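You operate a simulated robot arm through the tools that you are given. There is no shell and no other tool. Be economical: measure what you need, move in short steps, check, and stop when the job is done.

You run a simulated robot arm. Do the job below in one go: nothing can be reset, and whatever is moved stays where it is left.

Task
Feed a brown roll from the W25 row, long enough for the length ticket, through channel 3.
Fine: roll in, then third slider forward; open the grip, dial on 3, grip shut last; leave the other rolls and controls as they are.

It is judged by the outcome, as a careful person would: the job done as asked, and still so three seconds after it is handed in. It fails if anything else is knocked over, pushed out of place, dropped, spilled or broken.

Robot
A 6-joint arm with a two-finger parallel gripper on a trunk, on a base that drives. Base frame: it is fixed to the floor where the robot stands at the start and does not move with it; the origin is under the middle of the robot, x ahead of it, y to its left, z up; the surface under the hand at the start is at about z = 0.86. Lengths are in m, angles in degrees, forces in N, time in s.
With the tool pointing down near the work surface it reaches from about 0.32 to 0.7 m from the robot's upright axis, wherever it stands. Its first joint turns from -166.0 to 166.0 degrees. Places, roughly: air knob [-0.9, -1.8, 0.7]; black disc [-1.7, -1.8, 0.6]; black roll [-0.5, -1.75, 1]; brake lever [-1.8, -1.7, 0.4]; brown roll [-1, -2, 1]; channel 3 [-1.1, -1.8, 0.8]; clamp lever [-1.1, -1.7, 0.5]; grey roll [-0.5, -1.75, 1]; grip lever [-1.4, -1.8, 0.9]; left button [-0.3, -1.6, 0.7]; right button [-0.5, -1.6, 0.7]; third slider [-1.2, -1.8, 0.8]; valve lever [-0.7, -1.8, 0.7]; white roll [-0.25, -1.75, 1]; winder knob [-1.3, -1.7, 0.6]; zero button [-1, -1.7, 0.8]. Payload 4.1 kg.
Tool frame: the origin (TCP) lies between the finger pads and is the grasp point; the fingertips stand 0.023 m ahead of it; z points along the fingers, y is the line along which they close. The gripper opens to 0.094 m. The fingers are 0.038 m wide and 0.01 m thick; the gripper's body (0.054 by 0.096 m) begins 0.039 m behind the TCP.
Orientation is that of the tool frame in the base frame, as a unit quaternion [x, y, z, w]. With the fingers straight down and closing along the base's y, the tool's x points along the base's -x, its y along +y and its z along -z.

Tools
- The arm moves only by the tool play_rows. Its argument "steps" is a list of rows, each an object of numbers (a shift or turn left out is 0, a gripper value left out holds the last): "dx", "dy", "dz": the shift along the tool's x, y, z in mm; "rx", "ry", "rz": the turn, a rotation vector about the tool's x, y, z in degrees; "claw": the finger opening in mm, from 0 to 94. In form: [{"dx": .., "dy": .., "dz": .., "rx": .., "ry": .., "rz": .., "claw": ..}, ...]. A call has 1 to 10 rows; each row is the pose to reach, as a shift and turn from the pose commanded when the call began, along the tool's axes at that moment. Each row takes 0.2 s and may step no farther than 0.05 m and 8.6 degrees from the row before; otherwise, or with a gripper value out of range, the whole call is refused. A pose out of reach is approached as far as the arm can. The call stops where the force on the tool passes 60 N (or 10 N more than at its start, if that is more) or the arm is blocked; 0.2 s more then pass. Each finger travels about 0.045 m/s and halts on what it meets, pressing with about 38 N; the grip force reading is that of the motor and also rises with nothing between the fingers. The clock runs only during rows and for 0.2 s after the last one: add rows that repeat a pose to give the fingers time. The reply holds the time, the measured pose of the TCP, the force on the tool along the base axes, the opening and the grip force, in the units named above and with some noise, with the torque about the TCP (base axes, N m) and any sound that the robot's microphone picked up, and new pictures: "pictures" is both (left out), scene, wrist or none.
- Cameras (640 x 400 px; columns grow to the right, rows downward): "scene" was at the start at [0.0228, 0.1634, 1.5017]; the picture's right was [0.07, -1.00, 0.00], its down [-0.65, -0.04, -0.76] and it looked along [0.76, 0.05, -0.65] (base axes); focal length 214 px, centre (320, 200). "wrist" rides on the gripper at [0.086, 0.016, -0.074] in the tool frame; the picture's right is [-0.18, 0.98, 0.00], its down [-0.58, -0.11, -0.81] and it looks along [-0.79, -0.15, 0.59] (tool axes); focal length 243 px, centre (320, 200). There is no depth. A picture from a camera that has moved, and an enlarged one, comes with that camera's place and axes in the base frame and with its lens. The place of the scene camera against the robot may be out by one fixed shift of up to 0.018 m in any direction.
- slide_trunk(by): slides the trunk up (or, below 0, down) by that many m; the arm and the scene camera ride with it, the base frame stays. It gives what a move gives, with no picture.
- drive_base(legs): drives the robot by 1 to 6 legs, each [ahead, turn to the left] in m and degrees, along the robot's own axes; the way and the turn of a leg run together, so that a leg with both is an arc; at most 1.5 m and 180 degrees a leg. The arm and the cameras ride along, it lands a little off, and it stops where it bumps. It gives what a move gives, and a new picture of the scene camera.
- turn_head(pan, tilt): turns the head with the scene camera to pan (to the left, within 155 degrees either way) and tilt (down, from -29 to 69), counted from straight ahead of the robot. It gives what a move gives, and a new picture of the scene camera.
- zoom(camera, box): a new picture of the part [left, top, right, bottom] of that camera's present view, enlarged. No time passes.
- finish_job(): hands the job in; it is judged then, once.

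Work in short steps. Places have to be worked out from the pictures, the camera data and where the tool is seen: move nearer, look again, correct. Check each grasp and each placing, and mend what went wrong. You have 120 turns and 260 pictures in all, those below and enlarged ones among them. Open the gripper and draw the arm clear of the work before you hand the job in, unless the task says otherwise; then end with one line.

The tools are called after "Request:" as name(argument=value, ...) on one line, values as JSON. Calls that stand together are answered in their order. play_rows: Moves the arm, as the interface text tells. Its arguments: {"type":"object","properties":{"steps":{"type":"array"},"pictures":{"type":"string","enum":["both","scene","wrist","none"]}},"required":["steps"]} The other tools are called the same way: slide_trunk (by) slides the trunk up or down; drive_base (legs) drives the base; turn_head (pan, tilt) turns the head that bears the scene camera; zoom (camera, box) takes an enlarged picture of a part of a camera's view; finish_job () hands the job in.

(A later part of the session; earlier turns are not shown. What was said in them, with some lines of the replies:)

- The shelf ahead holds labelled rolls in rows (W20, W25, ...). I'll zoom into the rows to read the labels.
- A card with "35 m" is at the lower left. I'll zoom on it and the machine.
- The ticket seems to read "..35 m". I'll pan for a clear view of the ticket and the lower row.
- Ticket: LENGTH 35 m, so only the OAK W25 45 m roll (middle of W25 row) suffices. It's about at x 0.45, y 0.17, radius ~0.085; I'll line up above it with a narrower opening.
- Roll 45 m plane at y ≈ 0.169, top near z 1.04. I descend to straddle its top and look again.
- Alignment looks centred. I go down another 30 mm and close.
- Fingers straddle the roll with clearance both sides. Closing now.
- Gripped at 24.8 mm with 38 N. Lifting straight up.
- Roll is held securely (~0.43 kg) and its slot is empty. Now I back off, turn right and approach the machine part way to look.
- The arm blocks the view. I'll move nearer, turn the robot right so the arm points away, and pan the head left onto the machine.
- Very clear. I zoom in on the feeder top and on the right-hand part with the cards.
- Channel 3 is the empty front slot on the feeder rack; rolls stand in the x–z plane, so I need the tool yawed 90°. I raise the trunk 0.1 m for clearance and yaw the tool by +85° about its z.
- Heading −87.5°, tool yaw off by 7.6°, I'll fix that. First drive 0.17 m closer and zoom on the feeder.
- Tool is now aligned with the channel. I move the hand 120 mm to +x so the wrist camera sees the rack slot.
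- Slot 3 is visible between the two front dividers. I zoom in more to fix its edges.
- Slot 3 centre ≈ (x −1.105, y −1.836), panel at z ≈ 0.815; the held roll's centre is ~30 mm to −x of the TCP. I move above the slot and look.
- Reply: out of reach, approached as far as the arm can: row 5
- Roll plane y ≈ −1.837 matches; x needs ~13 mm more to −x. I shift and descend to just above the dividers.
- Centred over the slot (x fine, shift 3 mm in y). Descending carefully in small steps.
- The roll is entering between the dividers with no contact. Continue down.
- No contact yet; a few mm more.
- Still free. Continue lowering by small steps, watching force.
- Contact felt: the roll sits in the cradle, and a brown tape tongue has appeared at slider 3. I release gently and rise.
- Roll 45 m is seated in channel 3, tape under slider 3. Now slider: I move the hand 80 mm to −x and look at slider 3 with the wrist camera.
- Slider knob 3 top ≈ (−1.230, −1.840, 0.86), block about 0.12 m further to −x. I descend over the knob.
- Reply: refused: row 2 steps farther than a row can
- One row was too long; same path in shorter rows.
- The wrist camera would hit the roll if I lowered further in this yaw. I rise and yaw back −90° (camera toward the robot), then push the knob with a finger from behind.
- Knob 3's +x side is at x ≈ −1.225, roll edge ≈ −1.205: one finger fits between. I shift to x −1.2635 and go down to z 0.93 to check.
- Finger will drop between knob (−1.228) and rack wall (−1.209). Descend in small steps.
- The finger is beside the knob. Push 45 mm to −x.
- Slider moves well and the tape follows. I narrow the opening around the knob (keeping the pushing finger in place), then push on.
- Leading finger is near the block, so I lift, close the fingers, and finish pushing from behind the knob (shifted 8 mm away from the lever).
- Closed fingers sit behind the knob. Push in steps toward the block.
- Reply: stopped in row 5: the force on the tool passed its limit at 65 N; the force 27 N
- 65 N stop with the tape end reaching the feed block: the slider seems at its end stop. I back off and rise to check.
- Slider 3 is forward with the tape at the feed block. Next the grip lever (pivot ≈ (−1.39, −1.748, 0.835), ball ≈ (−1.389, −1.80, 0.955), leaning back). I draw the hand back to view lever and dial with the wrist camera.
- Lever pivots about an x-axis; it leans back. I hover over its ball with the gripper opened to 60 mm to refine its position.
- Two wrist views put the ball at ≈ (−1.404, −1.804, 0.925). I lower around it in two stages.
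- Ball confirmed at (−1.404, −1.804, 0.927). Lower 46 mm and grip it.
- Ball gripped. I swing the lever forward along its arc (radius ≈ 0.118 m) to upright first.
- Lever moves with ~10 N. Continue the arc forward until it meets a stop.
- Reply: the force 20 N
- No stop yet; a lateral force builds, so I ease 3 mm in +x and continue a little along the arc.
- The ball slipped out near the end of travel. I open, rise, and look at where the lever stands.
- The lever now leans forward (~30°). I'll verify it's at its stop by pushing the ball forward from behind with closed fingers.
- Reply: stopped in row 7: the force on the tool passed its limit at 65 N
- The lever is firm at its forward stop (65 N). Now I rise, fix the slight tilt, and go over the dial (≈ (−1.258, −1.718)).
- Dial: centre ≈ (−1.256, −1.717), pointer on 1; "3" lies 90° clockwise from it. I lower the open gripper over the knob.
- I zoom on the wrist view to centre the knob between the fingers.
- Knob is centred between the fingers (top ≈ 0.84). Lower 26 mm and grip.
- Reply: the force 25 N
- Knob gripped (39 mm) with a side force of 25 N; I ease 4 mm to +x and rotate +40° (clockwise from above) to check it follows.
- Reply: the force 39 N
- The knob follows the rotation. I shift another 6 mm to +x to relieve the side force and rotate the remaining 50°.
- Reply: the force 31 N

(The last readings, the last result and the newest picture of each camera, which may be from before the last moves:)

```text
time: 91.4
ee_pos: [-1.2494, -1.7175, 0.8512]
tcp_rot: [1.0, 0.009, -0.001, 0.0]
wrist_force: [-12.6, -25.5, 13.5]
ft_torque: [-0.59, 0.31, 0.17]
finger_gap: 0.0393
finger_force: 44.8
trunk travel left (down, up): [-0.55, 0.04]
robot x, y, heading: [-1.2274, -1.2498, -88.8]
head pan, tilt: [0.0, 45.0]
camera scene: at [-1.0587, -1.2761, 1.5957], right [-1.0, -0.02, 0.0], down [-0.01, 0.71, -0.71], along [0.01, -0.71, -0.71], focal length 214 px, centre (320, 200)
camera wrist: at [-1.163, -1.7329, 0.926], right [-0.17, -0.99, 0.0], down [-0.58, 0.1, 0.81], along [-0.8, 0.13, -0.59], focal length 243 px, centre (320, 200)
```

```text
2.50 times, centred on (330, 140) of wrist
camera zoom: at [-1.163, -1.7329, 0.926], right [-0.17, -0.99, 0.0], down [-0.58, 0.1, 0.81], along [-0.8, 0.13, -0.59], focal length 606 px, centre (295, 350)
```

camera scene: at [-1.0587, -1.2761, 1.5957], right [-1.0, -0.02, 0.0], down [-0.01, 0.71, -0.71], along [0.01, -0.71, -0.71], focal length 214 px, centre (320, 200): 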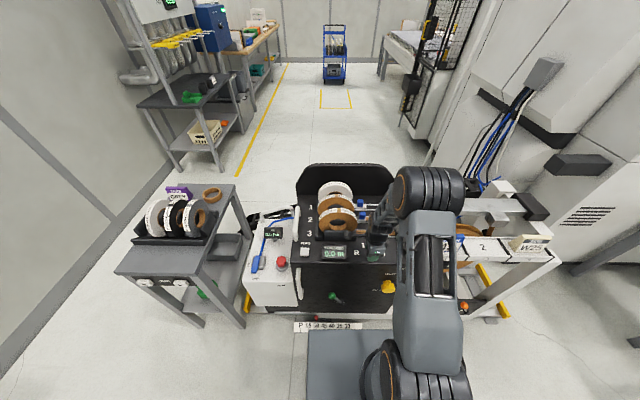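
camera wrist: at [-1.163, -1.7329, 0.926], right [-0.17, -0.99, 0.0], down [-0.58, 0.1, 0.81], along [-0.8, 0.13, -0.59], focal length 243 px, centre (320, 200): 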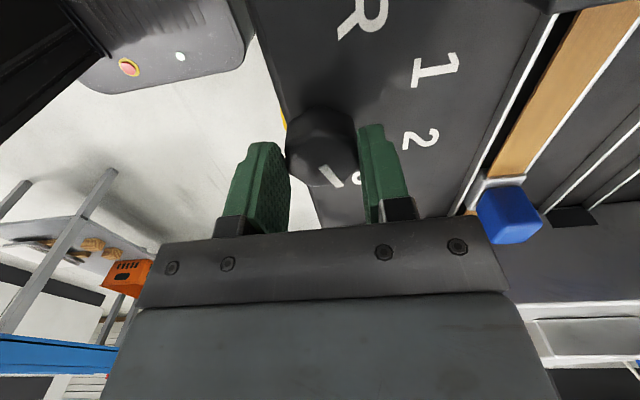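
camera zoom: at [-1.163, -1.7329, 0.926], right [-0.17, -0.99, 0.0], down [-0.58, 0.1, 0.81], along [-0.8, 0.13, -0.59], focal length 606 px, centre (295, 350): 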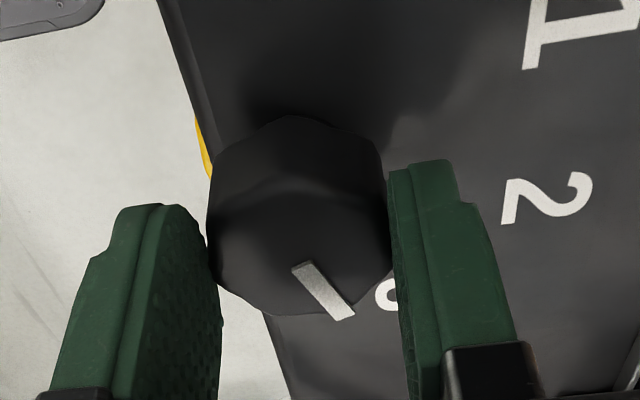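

Pointer turned ~90°, now beside "3". Open and rise to verify.

Request:
play_rows(steps=[{"claw": 45}, {"claw": 60}, {"claw": 66}, {"dz": -30, "claw": 66}, {"dz": -70, "claw": 66}, {"dz": -115, "claw": 66}, {"dz": -160, "claw": 66}, {"dz": -160, "claw": 66}])

Request:
zoom(camera="wrist", box=[200, 0, 440, 150])

Request:
zoom(camera="scene", box=[320, 200, 440, 270])

```text
time: 93.2
ee_pos: [-1.2495, -1.7155, 1.0118]
tcp_rot: [1.0, 0.009, -0.001, -0.004]
wrist_force: [0.4, 0.1, -1.3]
ft_torque: [0.03, 0.01, -0.02]
finger_gap: 0.0657
finger_force: 0.0
trunk travel left (down, up): [-0.55, 0.04]
robot x, y, heading: [-1.2225, -1.2465, -89.0]
head pan, tilt: [0.0, 45.0]
camera scene: at [-1.0572, -1.2741, 1.5954], right [-1.0, -0.02, 0.0], down [-0.01, 0.71, -0.71], along [0.01, -0.71, -0.71], focal length 214 px, centre (320, 200)
camera wrist: at [-1.1628, -1.7303, 1.0856], right [-0.17, -0.99, -0.01], down [-0.58, 0.09, 0.81], along [-0.8, 0.14, -0.59], focal length 243 px, centre (320, 200)
```

scene: 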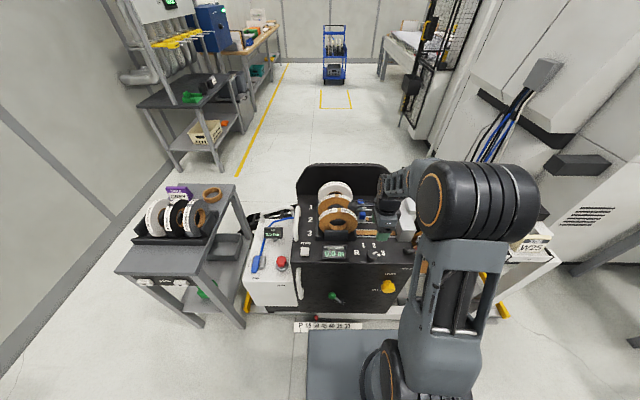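
wrist: 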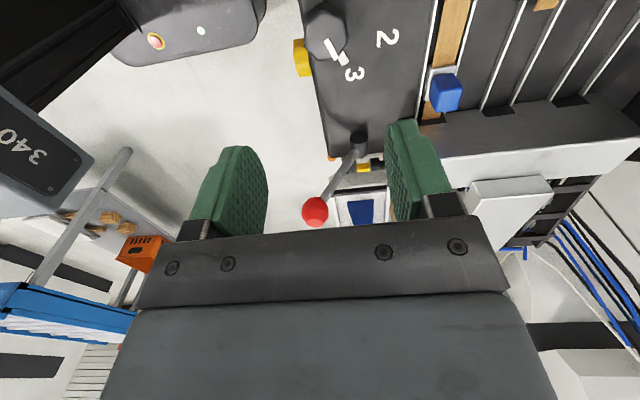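

```text
2.67 times, centred on (320, 75) of wrist
camera zoom: at [-1.1628, -1.7303, 1.0856], right [-0.17, -0.99, -0.01], down [-0.58, 0.09, 0.81], along [-0.8, 0.14, -0.59], focal length 647 px, centre (320, 533)
```

zoom: 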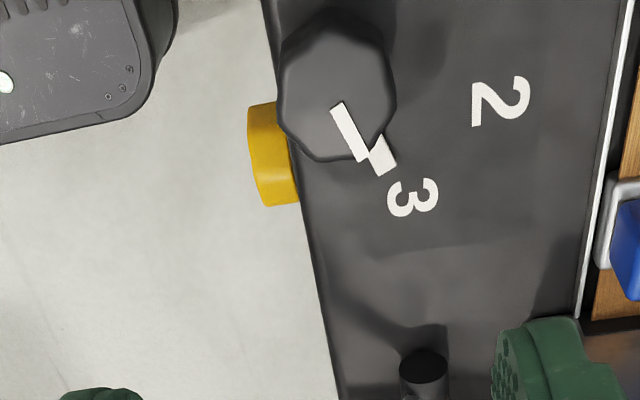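

```text
5.33 times, centred on (380, 235) of scene
camera zoom: at [-1.0572, -1.2741, 1.5954], right [-1.0, -0.02, 0.0], down [-0.01, 0.71, -0.71], along [0.01, -0.71, -0.71], focal length 1144 px, centre (0, 13)
```

zoom: 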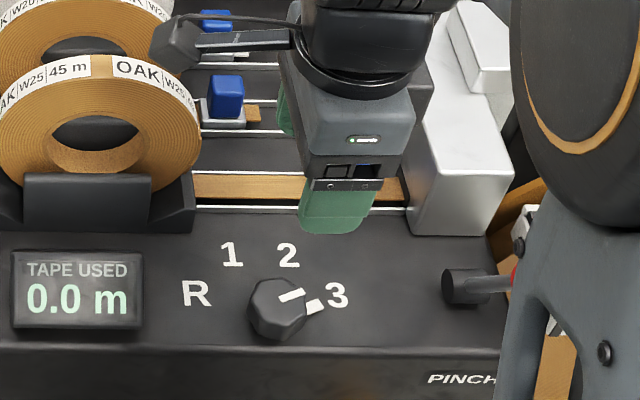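

Dial is on 3. Last: shut the grip by pushing the lever ball (−1.404, −1.671, 0.937) back with closed fingers from the front. I position in front of it first.

Request:
play_rows(steps=[{"dy": -45, "dz": -10, "claw": 40}, {"dy": -90, "dz": -10, "claw": 20}, {"dx": -40, "dy": -98, "dz": -10, "claw": 0}, {"dx": -80, "dy": -98, "dz": -10, "claw": 0}, {"dx": -120, "dy": -98, "dz": -10, "claw": 0}, {"dx": -155, "dy": -98, "dz": -10, "claw": 0}, {"dx": -155, "dy": -98, "dz": 30, "claw": 0}, {"dx": -155, "dy": -98, "dz": 70, "claw": 0}, {"dx": -155, "dy": -98, "dz": 70, "claw": 0}])

Request:
zoom(camera="wrist", box=[200, 0, 500, 220])

```text
time: 95.2
ee_pos: [-1.4077, -1.6218, 0.9413]
tcp_rot: [1.0, 0.009, -0.001, -0.004]
wrist_force: [-0.2, 0.8, -0.2]
ft_torque: [-0.02, 0.01, 0.03]
finger_gap: 0.0
finger_force: 38.2
trunk travel left (down, up): [-0.55, 0.04]
robot x, y, heading: [-1.2248, -1.2482, -89.0]
head pan, tilt: [0.0, 45.0]
camera scene: at [-1.0574, -1.2742, 1.5954], right [-1.0, -0.02, 0.0], down [-0.01, 0.71, -0.71], along [0.01, -0.71, -0.71], focal length 214 px, centre (320, 200)
camera wrist: at [-1.3205, -1.6363, 1.0142], right [-0.17, -0.99, -0.01], down [-0.58, 0.09, 0.81], along [-0.8, 0.14, -0.59], focal length 243 px, centre (320, 200)
```

scene: 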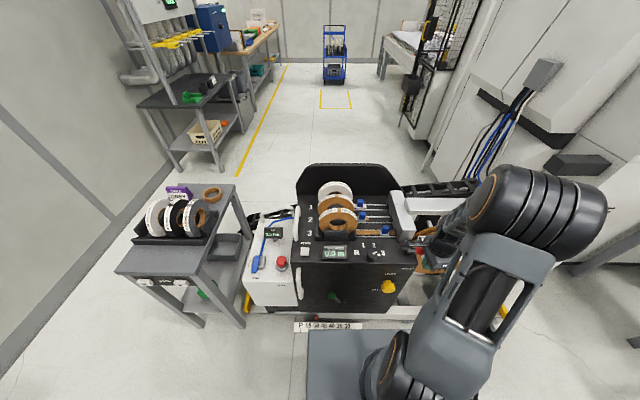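
wrist: 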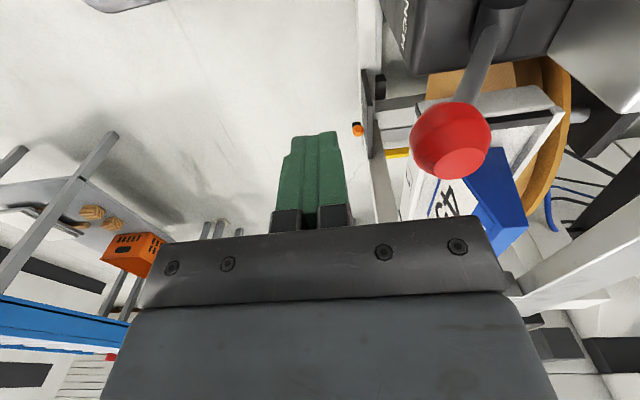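

```text
1.82 times, centred on (350, 110) of wrist
camera zoom: at [-1.3205, -1.6363, 1.0142], right [-0.17, -0.99, -0.01], down [-0.58, 0.09, 0.81], along [-0.8, 0.14, -0.59], focal length 441 px, centre (266, 364)
```

zoom: 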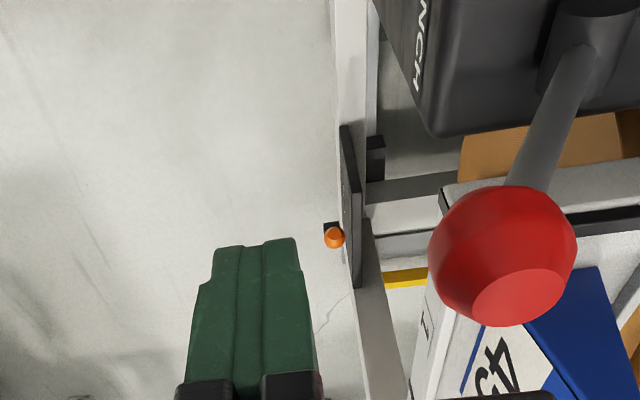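

Ball seen at (−1.396, −1.677, 0.935), directly behind the fingers. Push it back along −y until the stop.

Request:
play_rows(steps=[{"dx": 8, "dy": 20}, {"dx": 8, "dy": 40}, {"dx": 8, "dy": 58, "dz": -3}, {"dx": 8, "dy": 76, "dz": -5}, {"dx": 8, "dy": 94, "dz": -5}, {"dx": 8, "dy": 112, "dz": -3}, {"dx": 8, "dy": 130}, {"dx": 8, "dy": 146, "dz": 2}, {"dx": 8, "dy": 156, "dz": 3}, {"dx": 8, "dy": 162, "dz": 3}])

Request:
zoom(camera="wrist", box=[200, 0, 500, 220])

```text
time: 97.4
ee_pos: [-1.3944, -1.7812, 0.9379]
tcp_rot: [1.0, 0.01, 0.0, -0.004]
wrist_force: [0.0, -0.4, 0.1]
ft_torque: [0.0, -0.03, 0.03]
finger_gap: 0.0001
finger_force: 38.5
trunk travel left (down, up): [-0.55, 0.04]
robot x, y, heading: [-1.2216, -1.2454, -89.2]
head pan, tilt: [0.0, 45.0]
camera scene: at [-1.0573, -1.2743, 1.5954], right [-1.0, -0.02, 0.0], down [-0.01, 0.71, -0.71], along [0.01, -0.71, -0.71], focal length 214 px, centre (320, 200)
camera wrist: at [-1.308, -1.7958, 1.0119], right [-0.17, -0.99, -0.01], down [-0.58, 0.09, 0.81], along [-0.8, 0.14, -0.59], focal length 243 px, centre (320, 200)
```

scene: 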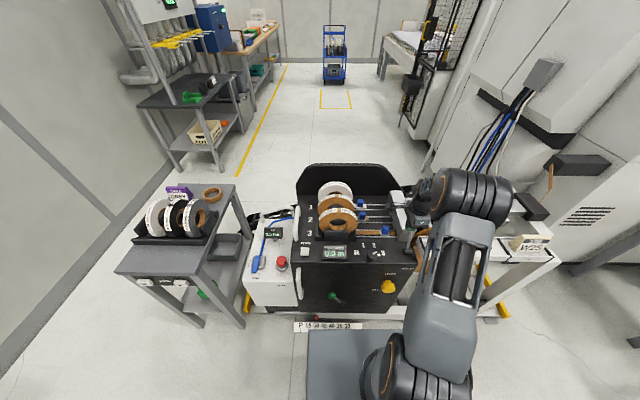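
wrist: 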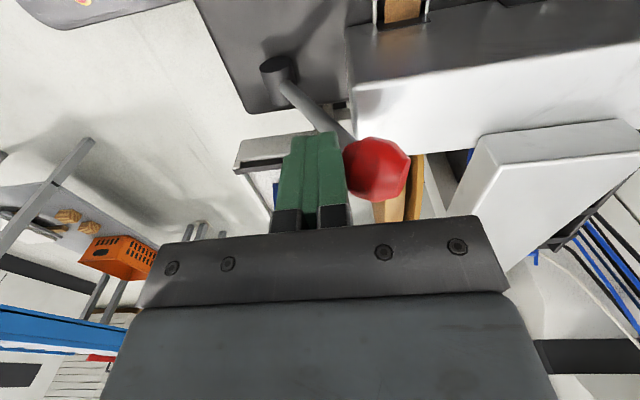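

```text
1.82 times, centred on (350, 110) of wrist
camera zoom: at [-1.308, -1.7958, 1.0119], right [-0.17, -0.99, -0.01], down [-0.58, 0.09, 0.81], along [-0.8, 0.14, -0.59], focal length 441 px, centre (266, 364)
```

zoom: 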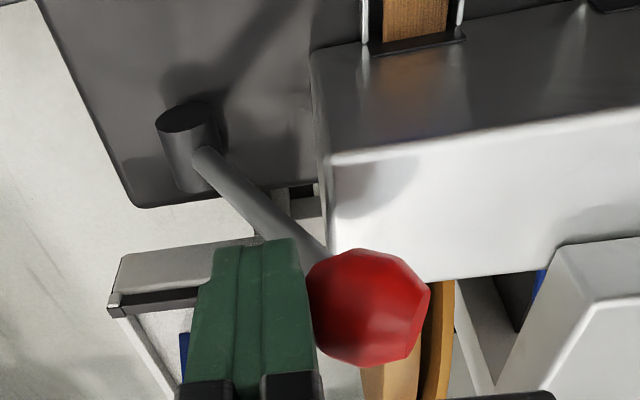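

Lever is back; something brown now hangs at the beam end – the tape seems fed. I press a bit more to ensure the lever reaches its stop.

Request:
play_rows(steps=[{"dy": 4}, {"dy": 8}, {"dy": 12}, {"dy": 16}], pictures="none")

```text
time: 98.4
ee_pos: [-1.3946, -1.7837, 0.9376]
tcp_rot: [1.0, 0.007, 0.001, -0.016]
wrist_force: [1.3, 27.5, 23.1]
ft_torque: [0.15, 0.24, -0.28]
finger_gap: 0.0001
finger_force: 38.8
trunk travel left (down, up): [-0.55, 0.04]
robot x, y, heading: [-1.2236, -1.2437, -89.1]
head pan, tilt: [0.0, 45.0]
stopped in row 4: the force on the tool passed its limit at 61 N (the readings are from after the stop); the commanded pose is now the measured one
```

The lever is at its rear stop (61 N). I back away, rise, and check everything.

Request:
play_rows(steps=[{"dy": -15}, {"dy": -40, "dz": -20}, {"dy": -60, "dz": -60}, {"dy": -80, "dz": -100}, {"dy": -110, "dz": -130, "claw": 20}, {"dy": -150, "dz": -150, "claw": 40}, {"dy": -150, "dz": -150, "claw": 60}])

Request:
drive_base(legs=[[-0.35, 0], [0, -70]])

Request:
turn_head(pan=75, tilt=35)

Request:
zoom(camera="scene", box=[330, 150, 490, 260])

```text
time: 100.0
ee_pos: [-1.3981, -1.6442, 1.0926]
tcp_rot: [1.0, 0.008, 0.001, -0.014]
wrist_force: [0.4, 0.2, 1.4]
ft_torque: [-0.03, -0.02, 0.0]
finger_gap: 0.0601
finger_force: 0.0
trunk travel left (down, up): [-0.55, 0.04]
robot x, y, heading: [-1.2216, -1.2451, -89.2]
head pan, tilt: [0.0, 45.0]
camera scene: at [-1.0574, -1.2739, 1.5954], right [-1.0, -0.01, 0.0], down [-0.01, 0.71, -0.71], along [0.01, -0.71, -0.71], focal length 214 px, centre (320, 200)
camera wrist: at [-1.3126, -1.6614, 1.1668], right [-0.17, -0.99, -0.03], down [-0.59, 0.08, 0.81], along [-0.79, 0.15, -0.59], focal length 243 px, centre (320, 200)
```

scene: 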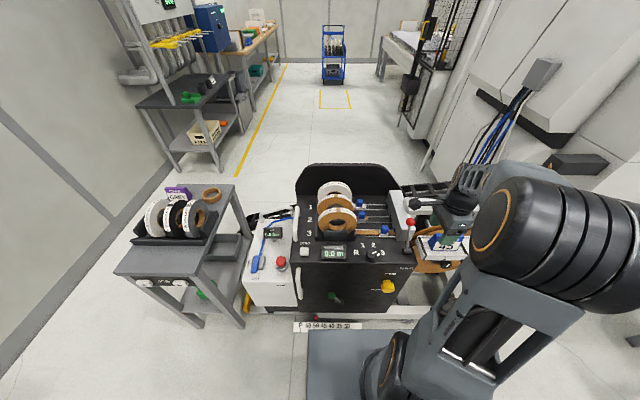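
wrist: 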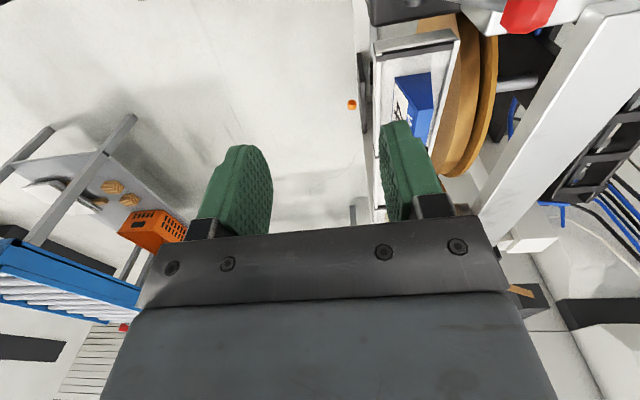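

```text
time: 105.4
ee_pos: [-1.6634, -0.8663, 1.0932]
tcp_rot: [0.819, -0.574, 0.01, -0.011]
wrist_force: [-0.1, 0.1, 0.6]
ft_torque: [-0.01, -0.02, -0.01]
finger_gap: 0.0604
finger_force: 0.0
trunk travel left (down, up): [-0.55, 0.04]
robot x, y, heading: [-1.2324, -0.901, -159.9]
head pan, tilt: [0.0, 45.0]
camera scene: at [-1.1942, -1.0744, 1.5954], right [-0.34, 0.94, 0.0], down [0.66, 0.24, -0.71], along [-0.66, -0.24, -0.71], focal length 214 px, centre (320, 200)
```

scene: 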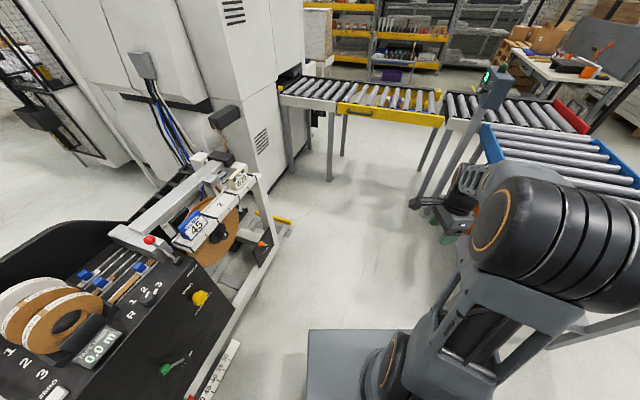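

```text
time: 106.9
ee_pos: [-1.664, -0.8656, 1.0935]
tcp_rot: [0.818, -0.575, 0.01, -0.011]
wrist_force: [0.2, 0.1, 0.2]
ft_torque: [-0.01, -0.01, -0.01]
finger_gap: 0.0598
finger_force: 0.0
trunk travel left (down, up): [-0.55, 0.04]
robot x, y, heading: [-1.2306, -0.9047, -160.0]
head pan, tilt: [75.0, 35.0]
camera scene: at [-1.1103, -1.1345, 1.6102], right [-1.0, -0.09, 0.0], down [-0.05, 0.57, -0.82], along [0.07, -0.82, -0.57], focal length 214 px, centre (320, 200)
```

scene: 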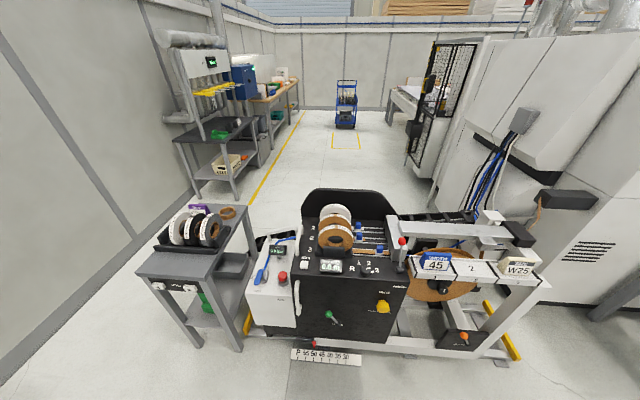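

```text
3.64 times, centred on (410, 205) of scene
camera zoom: at [-1.1103, -1.1345, 1.6102], right [-1.0, -0.09, 0.0], down [-0.05, 0.57, -0.82], along [0.07, -0.82, -0.57], focal length 780 px, centre (-7, 182)
```

zoom: 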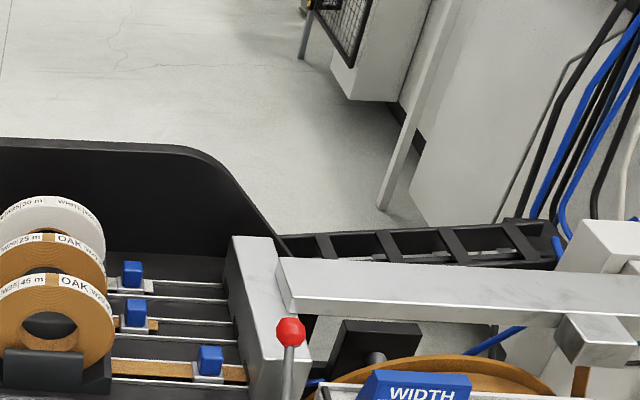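

Lever back, slider forward, roll in. A last zoom over the panel and cards before handing in.

Request:
zoom(camera="scene", box=[290, 195, 420, 285])

Request:
zoom(camera="scene", box=[380, 170, 580, 300])

```text
4.44 times, centred on (355, 240) of scene
camera zoom: at [-1.1103, -1.1345, 1.6102], right [-1.0, -0.09, 0.0], down [-0.05, 0.57, -0.82], along [0.07, -0.82, -0.57], focal length 953 px, centre (164, 22)
```

zoom: 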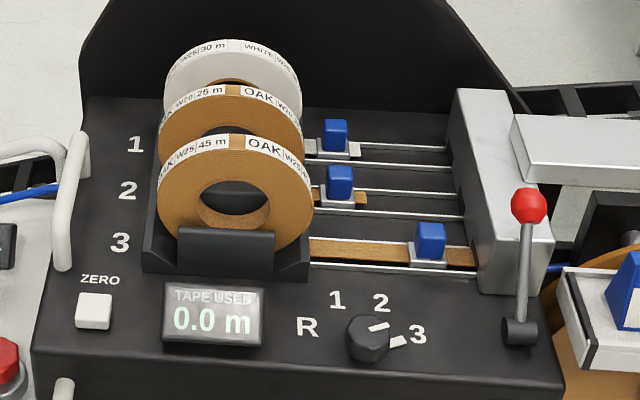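

```text
3.08 times, centred on (480, 235) of scene
camera zoom: at [-1.1103, -1.1345, 1.6102], right [-1.0, -0.09, 0.0], down [-0.05, 0.57, -0.82], along [0.07, -0.82, -0.57], focal length 660 px, centre (-172, 92)
```

zoom: 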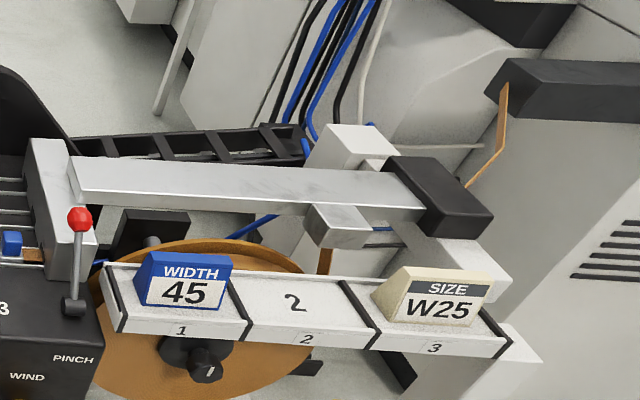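

The brown tape now runs from the feed head into the machine. The roll, slider, dial and grip are as asked, and the arm is clear, so I'm handing in.

Request:
finish_job()

```text
The job is handed in.
```

The brown OAK W25 45 m roll (the ticket asks for 35 m) is in channel 3, the third slider is forward, the dial is on 3, the grip is shut, and the tape now runs into the machine.
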